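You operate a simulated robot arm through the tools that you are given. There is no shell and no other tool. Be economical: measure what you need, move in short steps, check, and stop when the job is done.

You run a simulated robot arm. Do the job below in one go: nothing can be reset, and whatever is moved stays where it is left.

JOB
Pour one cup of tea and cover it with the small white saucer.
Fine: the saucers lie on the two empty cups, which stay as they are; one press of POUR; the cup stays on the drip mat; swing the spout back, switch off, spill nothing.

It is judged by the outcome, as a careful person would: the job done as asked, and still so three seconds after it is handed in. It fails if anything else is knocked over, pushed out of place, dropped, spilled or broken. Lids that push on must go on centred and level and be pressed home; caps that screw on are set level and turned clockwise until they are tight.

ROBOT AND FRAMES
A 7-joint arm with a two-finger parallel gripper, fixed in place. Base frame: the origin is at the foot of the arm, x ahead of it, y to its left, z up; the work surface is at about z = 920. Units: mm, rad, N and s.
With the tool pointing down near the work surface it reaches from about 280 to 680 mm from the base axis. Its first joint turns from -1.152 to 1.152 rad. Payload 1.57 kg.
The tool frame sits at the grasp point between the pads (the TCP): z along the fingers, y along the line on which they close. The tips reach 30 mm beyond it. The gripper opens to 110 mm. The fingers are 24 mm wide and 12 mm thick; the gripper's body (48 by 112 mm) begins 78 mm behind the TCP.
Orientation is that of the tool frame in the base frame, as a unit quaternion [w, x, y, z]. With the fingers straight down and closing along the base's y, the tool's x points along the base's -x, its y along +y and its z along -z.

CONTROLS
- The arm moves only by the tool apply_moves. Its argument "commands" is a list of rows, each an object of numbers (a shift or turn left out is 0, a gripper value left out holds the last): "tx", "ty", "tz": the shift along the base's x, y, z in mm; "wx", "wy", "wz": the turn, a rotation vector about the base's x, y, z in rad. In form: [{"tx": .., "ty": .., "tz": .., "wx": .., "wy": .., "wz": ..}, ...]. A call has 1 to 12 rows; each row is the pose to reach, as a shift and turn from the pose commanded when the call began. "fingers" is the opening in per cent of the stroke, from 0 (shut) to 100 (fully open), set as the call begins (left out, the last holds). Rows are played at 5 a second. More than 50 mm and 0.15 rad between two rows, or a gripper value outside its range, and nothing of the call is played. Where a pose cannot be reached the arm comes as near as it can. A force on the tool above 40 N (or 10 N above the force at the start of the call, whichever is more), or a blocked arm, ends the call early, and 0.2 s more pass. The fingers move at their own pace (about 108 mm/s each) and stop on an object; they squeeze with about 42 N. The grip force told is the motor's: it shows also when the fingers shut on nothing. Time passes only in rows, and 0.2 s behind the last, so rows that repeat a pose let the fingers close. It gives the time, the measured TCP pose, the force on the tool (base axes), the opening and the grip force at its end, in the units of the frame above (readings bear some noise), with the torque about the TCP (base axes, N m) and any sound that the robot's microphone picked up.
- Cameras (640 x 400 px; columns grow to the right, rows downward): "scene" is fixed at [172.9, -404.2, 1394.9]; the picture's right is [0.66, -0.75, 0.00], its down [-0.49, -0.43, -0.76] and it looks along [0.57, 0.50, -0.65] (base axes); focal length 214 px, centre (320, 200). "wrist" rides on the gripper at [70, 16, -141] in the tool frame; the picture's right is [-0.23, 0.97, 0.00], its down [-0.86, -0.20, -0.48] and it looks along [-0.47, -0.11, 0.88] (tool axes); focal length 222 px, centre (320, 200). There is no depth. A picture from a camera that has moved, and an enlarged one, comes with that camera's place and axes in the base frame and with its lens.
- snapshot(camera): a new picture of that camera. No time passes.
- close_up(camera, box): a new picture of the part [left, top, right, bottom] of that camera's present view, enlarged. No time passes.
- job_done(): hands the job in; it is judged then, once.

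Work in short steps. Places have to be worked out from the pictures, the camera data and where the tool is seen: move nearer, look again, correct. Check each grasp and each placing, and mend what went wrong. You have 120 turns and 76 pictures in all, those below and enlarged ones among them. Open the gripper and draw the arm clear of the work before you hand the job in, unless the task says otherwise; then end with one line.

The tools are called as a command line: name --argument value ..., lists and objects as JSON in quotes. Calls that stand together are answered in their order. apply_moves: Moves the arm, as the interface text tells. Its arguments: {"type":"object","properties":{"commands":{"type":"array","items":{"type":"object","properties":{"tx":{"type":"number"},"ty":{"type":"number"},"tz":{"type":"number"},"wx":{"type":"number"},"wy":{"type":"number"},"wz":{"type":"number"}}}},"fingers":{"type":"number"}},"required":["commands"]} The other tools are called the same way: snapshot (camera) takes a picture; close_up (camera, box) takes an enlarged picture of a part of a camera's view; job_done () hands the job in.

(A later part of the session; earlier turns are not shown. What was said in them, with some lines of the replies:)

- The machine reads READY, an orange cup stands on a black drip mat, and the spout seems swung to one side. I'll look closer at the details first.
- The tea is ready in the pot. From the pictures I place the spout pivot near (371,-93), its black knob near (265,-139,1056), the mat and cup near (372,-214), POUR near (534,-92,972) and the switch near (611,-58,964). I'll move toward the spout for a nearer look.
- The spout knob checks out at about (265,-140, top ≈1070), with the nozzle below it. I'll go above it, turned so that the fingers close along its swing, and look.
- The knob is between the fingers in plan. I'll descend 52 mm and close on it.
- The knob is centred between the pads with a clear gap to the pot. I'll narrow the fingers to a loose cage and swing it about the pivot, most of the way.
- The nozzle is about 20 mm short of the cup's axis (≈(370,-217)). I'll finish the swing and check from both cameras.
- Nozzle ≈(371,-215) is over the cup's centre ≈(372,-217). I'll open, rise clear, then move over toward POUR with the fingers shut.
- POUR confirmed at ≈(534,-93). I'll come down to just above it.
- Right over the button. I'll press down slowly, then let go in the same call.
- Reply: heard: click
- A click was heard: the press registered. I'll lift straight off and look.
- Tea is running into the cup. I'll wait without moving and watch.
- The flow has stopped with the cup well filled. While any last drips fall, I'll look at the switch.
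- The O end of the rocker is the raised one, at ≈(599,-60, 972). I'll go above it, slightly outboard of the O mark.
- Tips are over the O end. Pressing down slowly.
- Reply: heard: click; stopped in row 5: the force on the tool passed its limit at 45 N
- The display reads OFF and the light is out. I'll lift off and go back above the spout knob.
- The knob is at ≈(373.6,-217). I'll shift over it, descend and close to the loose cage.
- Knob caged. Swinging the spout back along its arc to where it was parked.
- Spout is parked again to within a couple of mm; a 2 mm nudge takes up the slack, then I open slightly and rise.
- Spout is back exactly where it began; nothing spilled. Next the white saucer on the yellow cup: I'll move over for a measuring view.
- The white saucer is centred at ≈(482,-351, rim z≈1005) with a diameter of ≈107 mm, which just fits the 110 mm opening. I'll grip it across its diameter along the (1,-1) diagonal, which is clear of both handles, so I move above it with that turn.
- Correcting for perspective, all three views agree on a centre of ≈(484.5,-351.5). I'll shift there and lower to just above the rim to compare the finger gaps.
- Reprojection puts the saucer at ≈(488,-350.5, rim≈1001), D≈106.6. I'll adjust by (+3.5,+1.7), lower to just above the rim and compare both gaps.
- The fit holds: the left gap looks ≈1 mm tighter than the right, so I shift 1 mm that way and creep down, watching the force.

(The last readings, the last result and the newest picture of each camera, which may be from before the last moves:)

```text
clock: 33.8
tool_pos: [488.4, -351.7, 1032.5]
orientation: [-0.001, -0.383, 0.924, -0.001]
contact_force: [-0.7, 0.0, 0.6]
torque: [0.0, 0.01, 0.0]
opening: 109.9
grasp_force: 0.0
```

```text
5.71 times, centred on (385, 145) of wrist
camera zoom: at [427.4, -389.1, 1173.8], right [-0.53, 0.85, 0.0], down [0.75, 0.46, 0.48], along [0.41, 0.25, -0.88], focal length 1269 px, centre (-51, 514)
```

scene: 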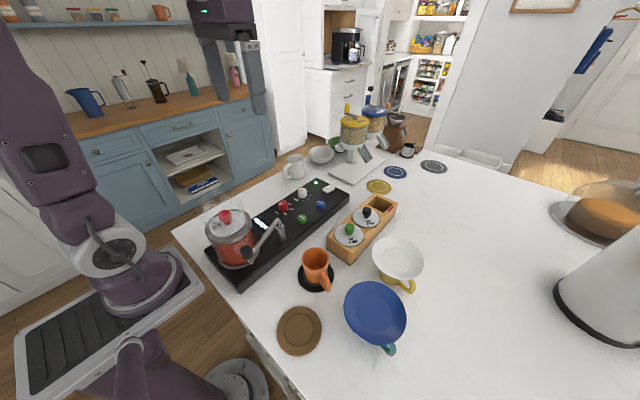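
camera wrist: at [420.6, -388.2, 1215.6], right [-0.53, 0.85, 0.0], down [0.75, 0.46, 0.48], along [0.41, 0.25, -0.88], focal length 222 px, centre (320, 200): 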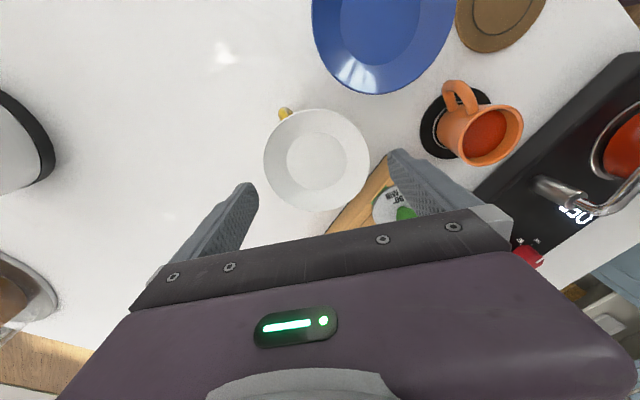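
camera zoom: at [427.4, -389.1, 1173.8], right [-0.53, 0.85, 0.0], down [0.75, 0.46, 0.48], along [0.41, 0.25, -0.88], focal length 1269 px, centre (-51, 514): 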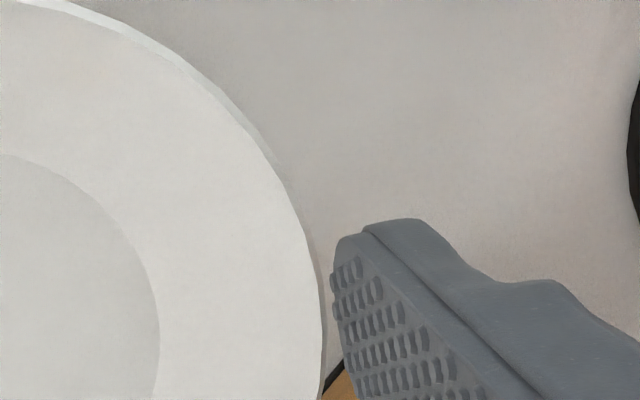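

Gaps look balanced, about 2 mm either side. Continuing down in small steps.

apply_moves --commands '[{"tz": -2}, {"tz": -3}, {"tz": -4}, {"tz": -4}]'

apply_moves --commands '[{"tz": -1}, {"tz": -2}, {"tz": -3}, {"tz": -3}]'

close_up --camera "wrist" --box '[220, 80, 420, 240]'

close_up --camera "scene" --box '[350, 210, 440, 280]'

```text
clock: 34.8
tool_pos: [489.4, -351.2, 1029.6]
orientation: [0.0, -0.382, 0.924, -0.002]
contact_force: [-0.2, 0.1, 0.4]
torque: [0.0, 0.0, 0.0]
opening: 110.0
grasp_force: 0.1
```

```text
clock: 35.8
tool_pos: [489.6, -351.0, 1025.5]
orientation: [0.0, -0.382, 0.924, -0.001]
contact_force: [0.3, 0.3, -0.6]
torque: [-0.02, 0.02, 0.0]
opening: 109.9
grasp_force: 0.0
```

```text
2.50 times, centred on (320, 160) of wrist
camera zoom: at [427.2, -389.1, 1166.5], right [-0.53, 0.85, 0.0], down [0.75, 0.46, 0.48], along [0.41, 0.25, -0.88], focal length 555 px, centre (320, 300)
```

zoom: 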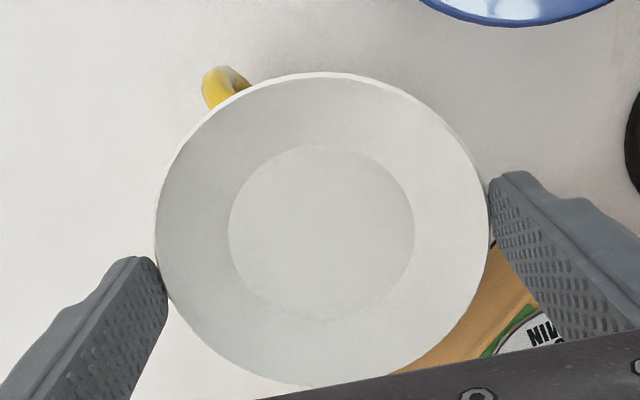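

```text
5.71 times, centred on (395, 245) of scene
camera zoom: at [172.9, -404.2, 1394.9], right [0.66, -0.75, 0.0], down [-0.49, -0.43, -0.76], along [0.57, 0.5, -0.65], focal length 1226 px, centre (-109, -57)
```

zoom: 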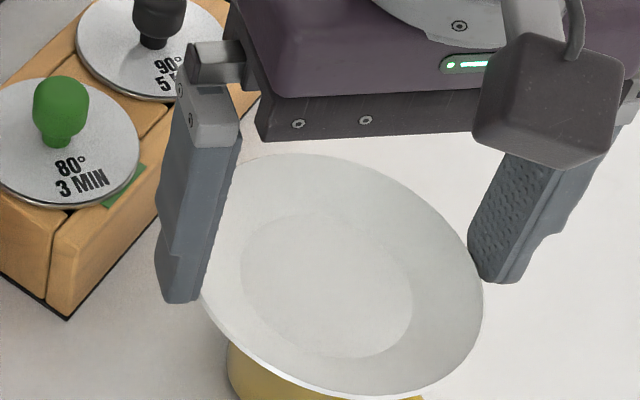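

Both fingertips are now level with the rim, no force. I'll go 7 mm further so the rim sits well within the pads.

apply_moves --commands '[{"tz": -2}, {"tz": -4}, {"tz": -7}, {"tz": -7}]'

close_up --camera "wrist" --box '[220, 80, 420, 240]'

close_up --camera "scene" --box '[350, 210, 440, 280]'

```text
clock: 36.8
tool_pos: [489.8, -351.3, 1018.8]
orientation: [-0.001, -0.382, 0.924, -0.001]
contact_force: [0.5, 0.4, -0.6]
torque: [-0.01, 0.0, -0.01]
opening: 110.2
grasp_force: 0.0
```

```text
2.50 times, centred on (320, 160) of wrist
camera zoom: at [427.4, -389.0, 1159.7], right [-0.53, 0.85, 0.0], down [0.75, 0.46, 0.48], along [0.41, 0.25, -0.88], focal length 555 px, centre (320, 300)
```

zoom: 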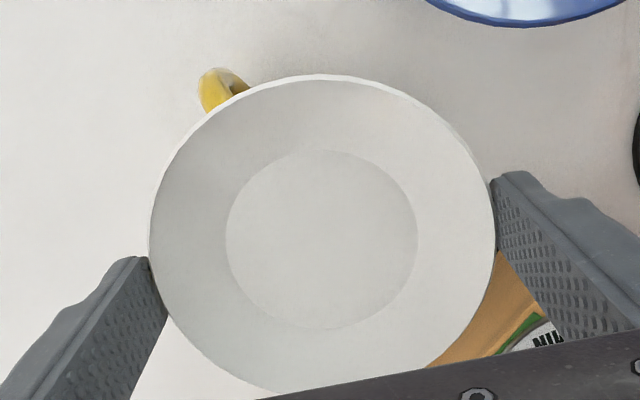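

```text
5.71 times, centred on (395, 245) of scene
camera zoom: at [172.9, -404.2, 1394.9], right [0.66, -0.75, 0.0], down [-0.49, -0.43, -0.76], along [0.57, 0.5, -0.65], focal length 1226 px, centre (-109, -57)
```

zoom: 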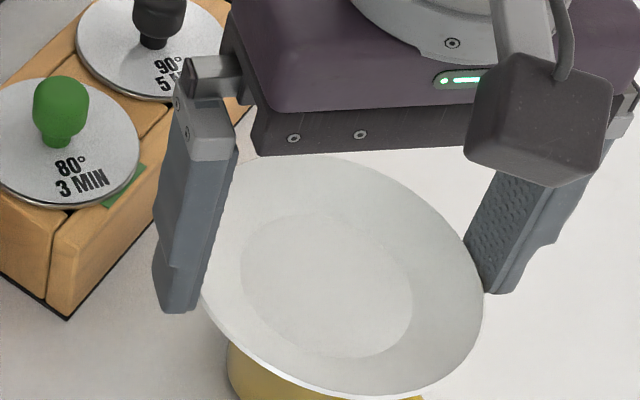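

The saucer sits between the pads with its diameter in line. Closing on it without moving.

apply_moves --commands '[{}, {}, {}, {}]' --fingers 0

close_up --camera "scene" --box '[350, 210, 440, 280]'

```text
clock: 37.8
tool_pos: [490.3, -352.2, 1018.8]
orientation: [0.0, -0.383, 0.924, -0.001]
contact_force: [-0.5, -0.3, -0.6]
torque: [-0.01, 0.01, -0.02]
opening: 104.9
grasp_force: 41.6
```

```text
5.71 times, centred on (395, 245) of scene
camera zoom: at [172.9, -404.2, 1394.9], right [0.66, -0.75, 0.0], down [-0.49, -0.43, -0.76], along [0.57, 0.5, -0.65], focal length 1226 px, centre (-109, -57)
```

zoom: 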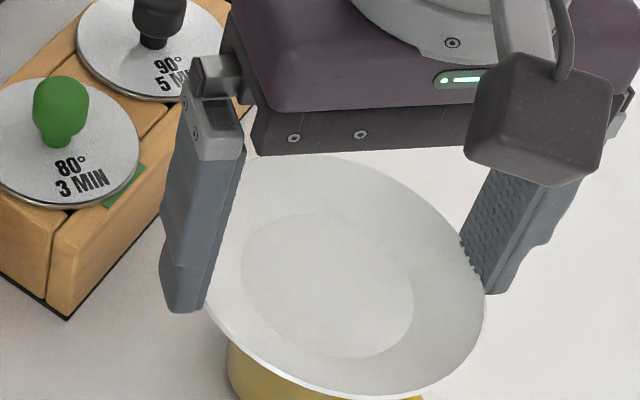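

Gripped at 104.9 mm with full force. Checking the contact positions from the wrist before lifting.

close_up --camera "wrist" --box '[220, 80, 420, 240]'

apply_moves --commands '[{"tz": 2}, {"tz": 5}, {"tz": 8}, {"tz": 8}]'

close_up --camera "scene" --box '[340, 200, 450, 300]'

```text
2.50 times, centred on (320, 160) of wrist
camera zoom: at [427.4, -389.0, 1159.8], right [-0.53, 0.85, 0.0], down [0.75, 0.46, 0.48], along [0.41, 0.25, -0.88], focal length 555 px, centre (320, 300)
```

zoom: 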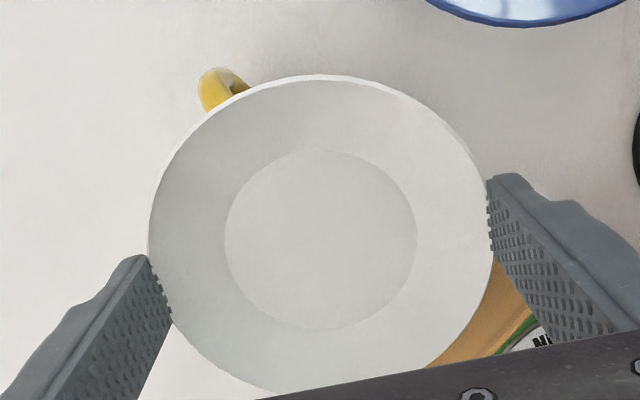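

```text
clock: 38.8
tool_pos: [488.7, -351.4, 1027.2]
orientation: [-0.001, -0.383, 0.924, -0.001]
contact_force: [-0.7, -0.2, -1.3]
torque: [-0.01, 0.0, 0.04]
opening: 104.8
grasp_force: 42.3
```

```text
4.00 times, centred on (395, 250) of scene
camera zoom: at [172.9, -404.2, 1394.9], right [0.66, -0.75, 0.0], down [-0.49, -0.43, -0.76], along [0.57, 0.5, -0.65], focal length 858 px, centre (20, 0)
```

zoom: 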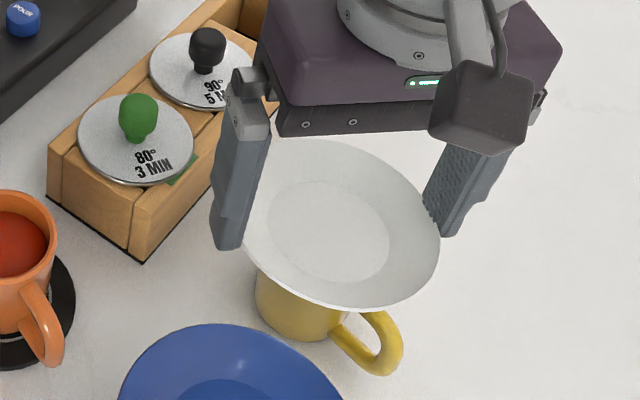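

It lifts cleanly. I'll raise it to clear everything and check that it is level.

apply_moves --commands '[{"tz": 10}, {"tz": 22}, {"tz": 36}, {"tz": 50}, {"tz": 60}, {"tz": 60}]'

close_up --camera "scene" --box '[330, 180, 450, 300]'

close_up --camera "wrist" --box '[220, 80, 420, 240]'

```text
clock: 40.2
tool_pos: [488.4, -351.5, 1086.6]
orientation: [-0.001, -0.382, 0.924, 0.0]
contact_force: [-0.9, -0.5, -1.4]
torque: [-0.01, -0.01, 0.03]
opening: 104.8
grasp_force: 42.2
```

```text
3.33 times, centred on (390, 240) of scene
camera zoom: at [172.9, -404.2, 1394.9], right [0.66, -0.75, 0.0], down [-0.49, -0.43, -0.76], along [0.57, 0.5, -0.65], focal length 715 px, centre (87, 67)
```

zoom: 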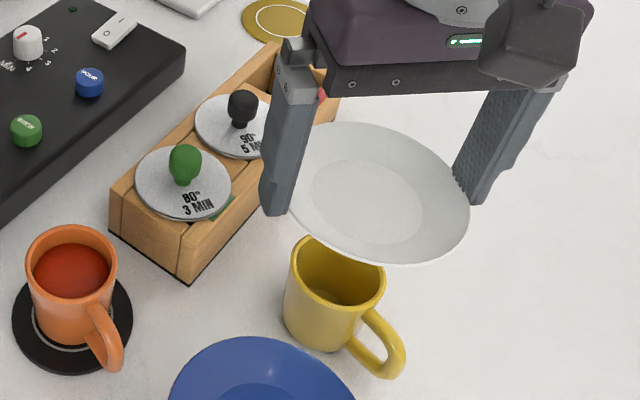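

```text
2.50 times, centred on (320, 160) of wrist
camera zoom: at [427.1, -388.9, 1227.7], right [-0.53, 0.85, 0.0], down [0.75, 0.46, 0.48], along [0.41, 0.25, -0.88], focal length 555 px, centre (320, 300)
```

zoom: 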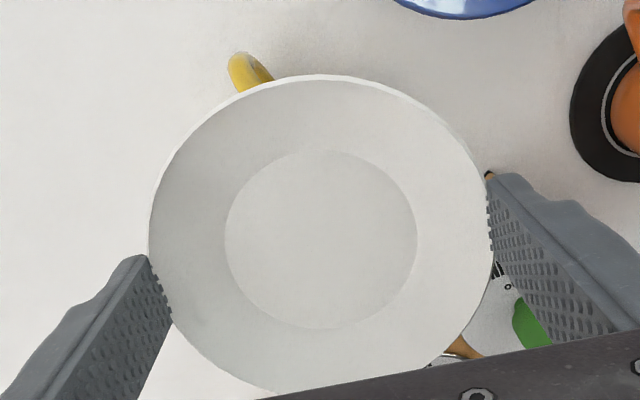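

The saucer is held unchanged and level, its centre within ≈1 mm of the tool axis. The yellow cup is undisturbed. I judge the orange cup's rim centre at ≈(372.5,-218,987), so I carry the saucer there, still high.

apply_moves --commands '[{"tx": -15, "ty": 18}, {"tx": -32, "ty": 38}, {"tx": -50, "ty": 58}, {"tx": -68, "ty": 79}, {"tx": -86, "ty": 100}, {"tx": -103, "ty": 120}, {"tx": -115, "ty": 134}, {"tx": -115, "ty": 134, "tz": -12}, {"tx": -115, "ty": 134, "tz": -22}, {"tx": -115, "ty": 134, "tz": -22}]'

close_up --camera "scene" --box '[260, 190, 380, 290]'

close_up --camera "wrist" --box '[220, 80, 420, 240]'

```text
clock: 42.4
tool_pos: [374.9, -216.6, 1065.6]
orientation: [-0.001, -0.382, 0.924, -0.001]
contact_force: [0.2, 1.3, -1.2]
torque: [-0.01, 0.01, 0.0]
opening: 104.9
grasp_force: 42.5
```

```text
4.00 times, centred on (320, 240) of scene
camera zoom: at [172.9, -404.2, 1394.9], right [0.66, -0.75, 0.0], down [-0.49, -0.43, -0.76], along [0.57, 0.5, -0.65], focal length 858 px, centre (320, 40)
```

zoom: 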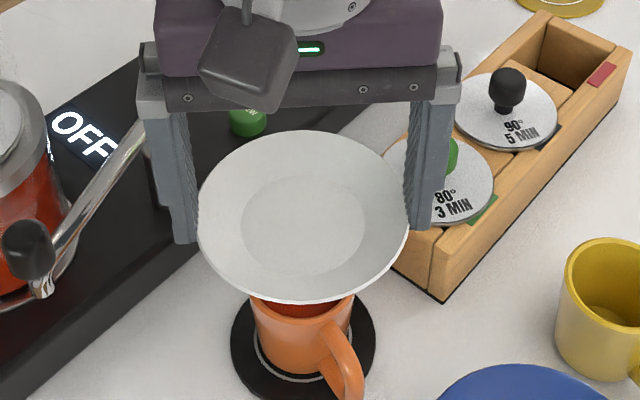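

```text
2.50 times, centred on (320, 160) of wrist
camera zoom: at [312.8, -254.9, 1205.9], right [-0.53, 0.85, 0.0], down [0.75, 0.46, 0.48], along [0.41, 0.25, -0.88], focal length 555 px, centre (320, 300)
```

zoom: 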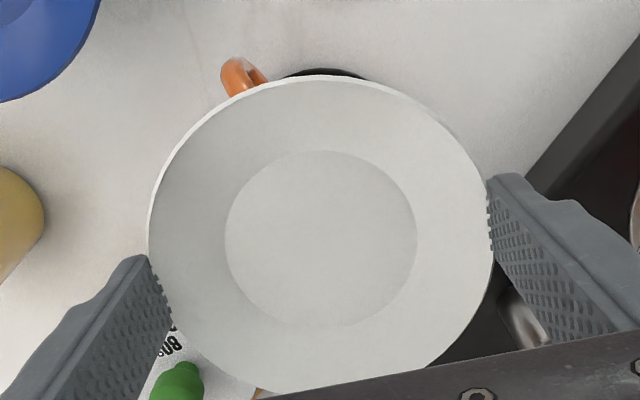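

From the scene camera the saucer is ≈1 mm to the right of the cup's axis. I'll correct by (-0.8,+0.8) and lower most of the way.

apply_moves --commands '[{"tx": -0.8, "ty": 0.8, "tz": -5}, {"tx": -0.8, "ty": 0.8, "tz": -14}, {"tx": -0.8, "ty": 0.8, "tz": -23}, {"tx": -0.8, "ty": 0.8, "tz": -30}, {"tx": -0.8, "ty": 0.8, "tz": -30}]'

close_up --camera "scene" --box '[270, 210, 370, 290]'

```text
clock: 43.6
tool_pos: [373.3, -217.4, 1033.7]
orientation: [0.0, -0.383, 0.924, -0.001]
contact_force: [-0.3, -0.6, -0.7]
torque: [0.01, -0.02, -0.03]
opening: 104.6
grasp_force: 42.5
```

```text
5.00 times, centred on (320, 250) of scene
camera zoom: at [172.9, -404.2, 1394.9], right [0.66, -0.75, 0.0], down [-0.49, -0.43, -0.76], along [0.57, 0.5, -0.65], focal length 1072 px, centre (320, -50)
```

zoom: 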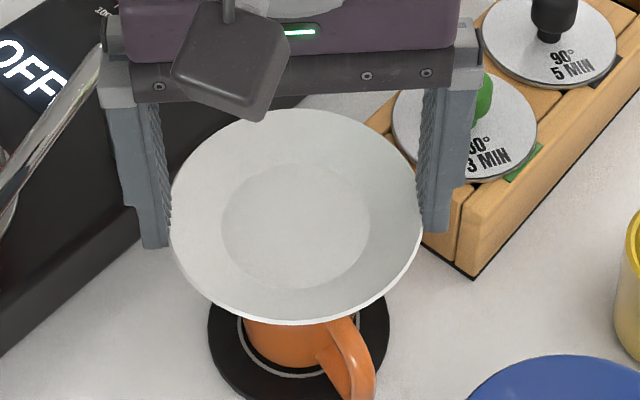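

Lined up now with the cup (same lateral offset as its rim). I'll creep down and feel for contact.

apply_moves --commands '[{"tz": -3}, {"tz": -6}, {"tz": -8}, {"tz": -8}]'

apply_moves --commands '[{"tz": -1}, {"tz": -2}, {"tz": -2}]'

apply_moves --commands '[{"tz": -1}, {"tz": -2}, {"tz": -2}]'

```text
clock: 44.6
tool_pos: [373.2, -216.7, 1027.4]
orientation: [0.0, -0.383, 0.924, -0.001]
contact_force: [0.6, 0.5, -0.9]
torque: [0.03, -0.02, -0.03]
opening: 104.7
grasp_force: 41.5
```

```text
clock: 45.4
tool_pos: [372.8, -215.7, 1023.5]
orientation: [-0.001, -0.382, 0.924, -0.001]
contact_force: [-0.2, 1.3, 0.0]
torque: [0.01, -0.01, -0.03]
opening: 105.0
grasp_force: 41.8
```

```text
clock: 46.2
tool_pos: [372.4, -217.5, 1023.3]
orientation: [0.0, -0.383, 0.924, -0.002]
contact_force: [-2.0, 0.9, 21.2]
torque: [0.11, 0.08, 0.07]
opening: 104.7
grasp_force: 42.1
```

Firm contact at TCP ≈1023. I'll ease up 1 mm to drop the load and look before releasing.

apply_moves --commands '[{"tz": 1}, {"tz": 1}]'

close_up --camera "scene" --box '[270, 210, 370, 290]'

close_up --camera "wrist" --box '[220, 80, 420, 240]'

```text
clock: 46.8
tool_pos: [373.3, -216.3, 1023.6]
orientation: [0.0, -0.383, 0.924, -0.001]
contact_force: [1.2, -0.6, 1.2]
torque: [-0.08, -0.1, -0.01]
opening: 104.6
grasp_force: 42.1
```

```text
5.00 times, centred on (320, 250) of scene
camera zoom: at [172.9, -404.2, 1394.9], right [0.66, -0.75, 0.0], down [-0.49, -0.43, -0.76], along [0.57, 0.5, -0.65], focal length 1072 px, centre (320, -50)
```

zoom: 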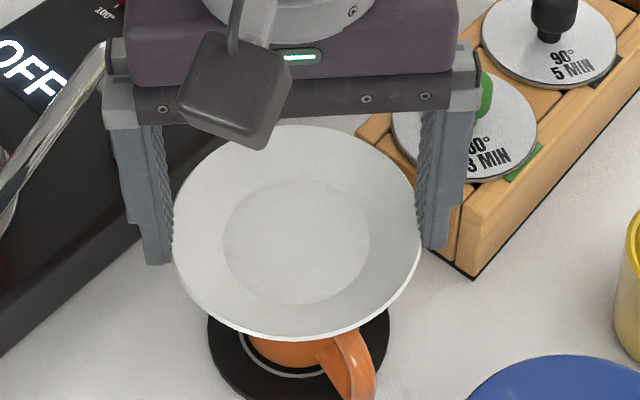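

```text
2.50 times, centred on (320, 160) of wrist
camera zoom: at [311.3, -254.5, 1164.5], right [-0.53, 0.85, 0.0], down [0.75, 0.46, 0.48], along [0.41, 0.25, -0.88], focal length 555 px, centre (320, 300)
```

zoom: 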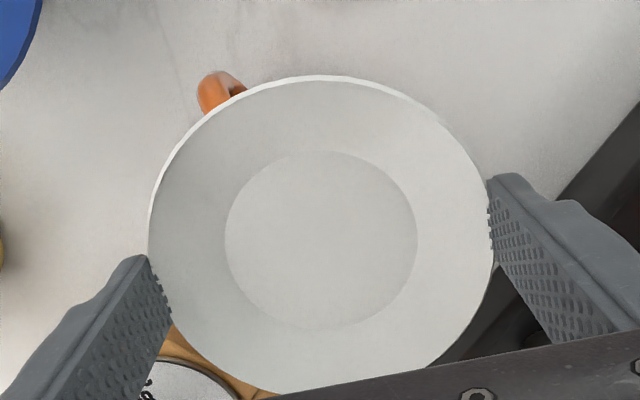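

The saucer sits level over the cup, centred to about 2 mm, with almost no load. Releasing.

apply_moves --commands '[{}, {}, {}]' --fingers 100

close_up --camera "wrist" --box '[220, 80, 420, 240]'

close_up --camera "scene" --box '[270, 210, 370, 290]'

```text
clock: 47.6
tool_pos: [373.0, -217.2, 1025.1]
orientation: [0.0, -0.383, 0.924, -0.001]
contact_force: [0.3, 0.2, 0.8]
torque: [0.02, 0.05, -0.02]
opening: 110.1
grasp_force: 0.1
```

```text
2.50 times, centred on (320, 160) of wrist
camera zoom: at [311.4, -254.5, 1164.8], right [-0.53, 0.85, 0.0], down [0.75, 0.46, 0.48], along [0.41, 0.25, -0.88], focal length 555 px, centre (320, 300)
```

zoom: 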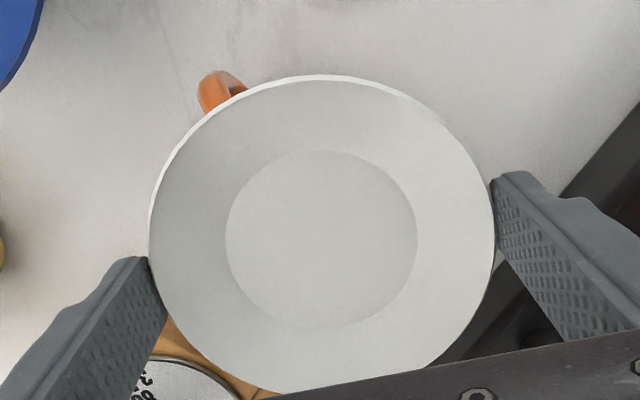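

```text
5.00 times, centred on (320, 250) of scene
camera zoom: at [172.9, -404.2, 1394.9], right [0.66, -0.75, 0.0], down [-0.49, -0.43, -0.76], along [0.57, 0.5, -0.65], focal length 1072 px, centre (320, -50)
```

zoom: 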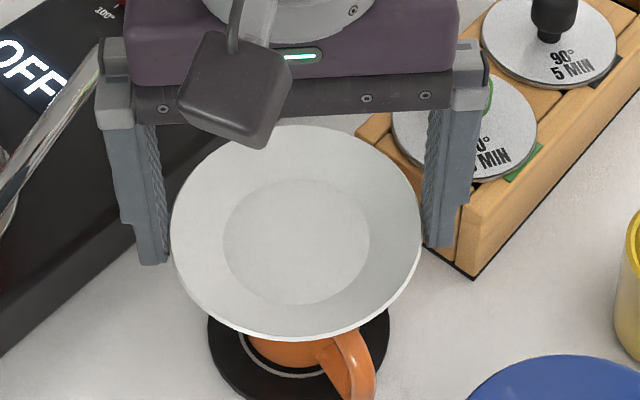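

Released on both sides and the saucer didn't move. I'll rise straight up slowly, then look again.

apply_moves --commands '[{"tz": 3}, {"tz": 7}, {"tz": 12}, {"tz": 18}, {"tz": 30}, {"tz": 50}, {"tz": 80}, {"tz": 120}, {"tz": 165}, {"tz": 165}]'

close_up --camera "scene" --box '[240, 190, 400, 300]'

snapshot --camera "wrist"

```text
clock: 49.8
tool_pos: [373.2, -216.1, 1188.9]
orientation: [0.0, -0.383, 0.924, -0.001]
contact_force: [0.0, -0.1, 0.2]
torque: [0.01, 0.01, 0.0]
opening: 110.0
grasp_force: 0.1
```

```text
3.64 times, centred on (320, 245) of scene
camera zoom: at [172.9, -404.2, 1394.9], right [0.66, -0.75, 0.0], down [-0.49, -0.43, -0.76], along [0.57, 0.5, -0.65], focal length 780 px, centre (320, 36)
```

zoom: 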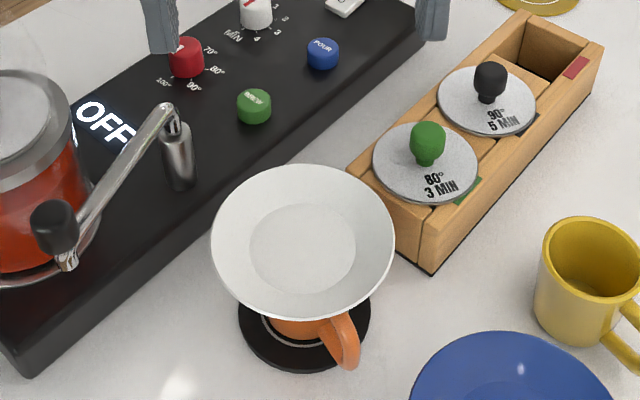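

```text
16 pictures are left
camera wrist: at [312.6, -254.0, 1329.7], right [-0.53, 0.85, 0.0], down [0.75, 0.46, 0.48], along [0.41, 0.25, -0.88], focal length 222 px, centre (320, 200)
```

wrist: 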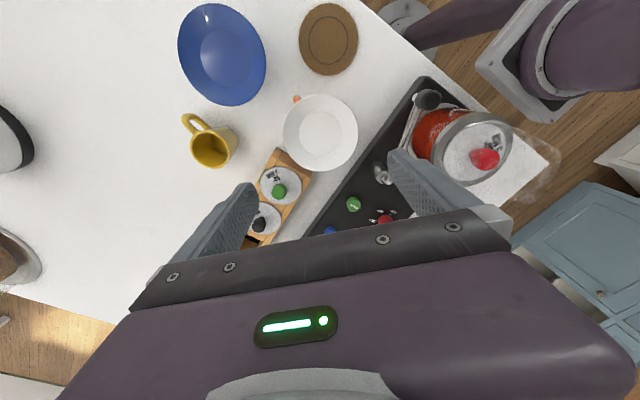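

The saucer rests level and centred on the filled cup, which is on its mat. The machine is OFF, the spout parked, the yellow cup upright and nothing spilled. I'll draw the arm further clear and settle.

apply_moves --commands '[{"tz": 30}, {"tz": 60, "ty": 30}, {"tz": 80, "ty": 70}, {"tz": 90, "ty": 110}, {"tz": 100, "ty": 150}, {"tz": 100, "ty": 190}, {"tz": 100, "ty": 190}, {"tz": 100, "ty": 190}]'

snapshot --camera "scene"

```text
clock: 51.6
tool_pos: [373.7, -25.0, 1289.1]
orientation: [0.0, -0.383, 0.924, -0.002]
contact_force: [-0.1, -0.2, 0.3]
torque: [-0.03, 0.02, 0.02]
opening: 109.9
grasp_force: 0.0
```

```text
15 pictures are left
```

scene: 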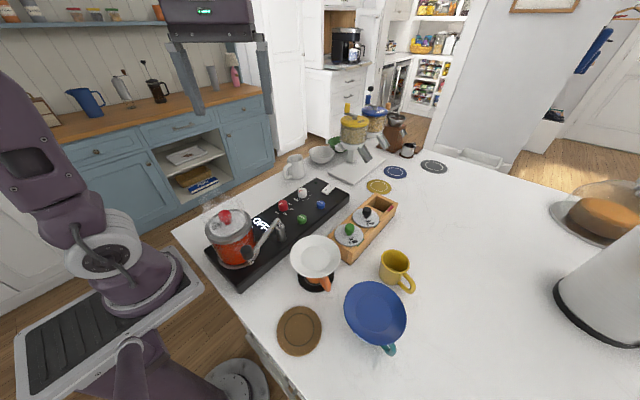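

Everything is in place and the arm is clear, so I'm handing in.

job_done

```text
The job is handed in.
```

The tea is poured with one press of POUR and covered with the small white saucer, with the cup still on its mat. The spout is swung back, the machine is off, and the pictures show nothing spilled or out of place.
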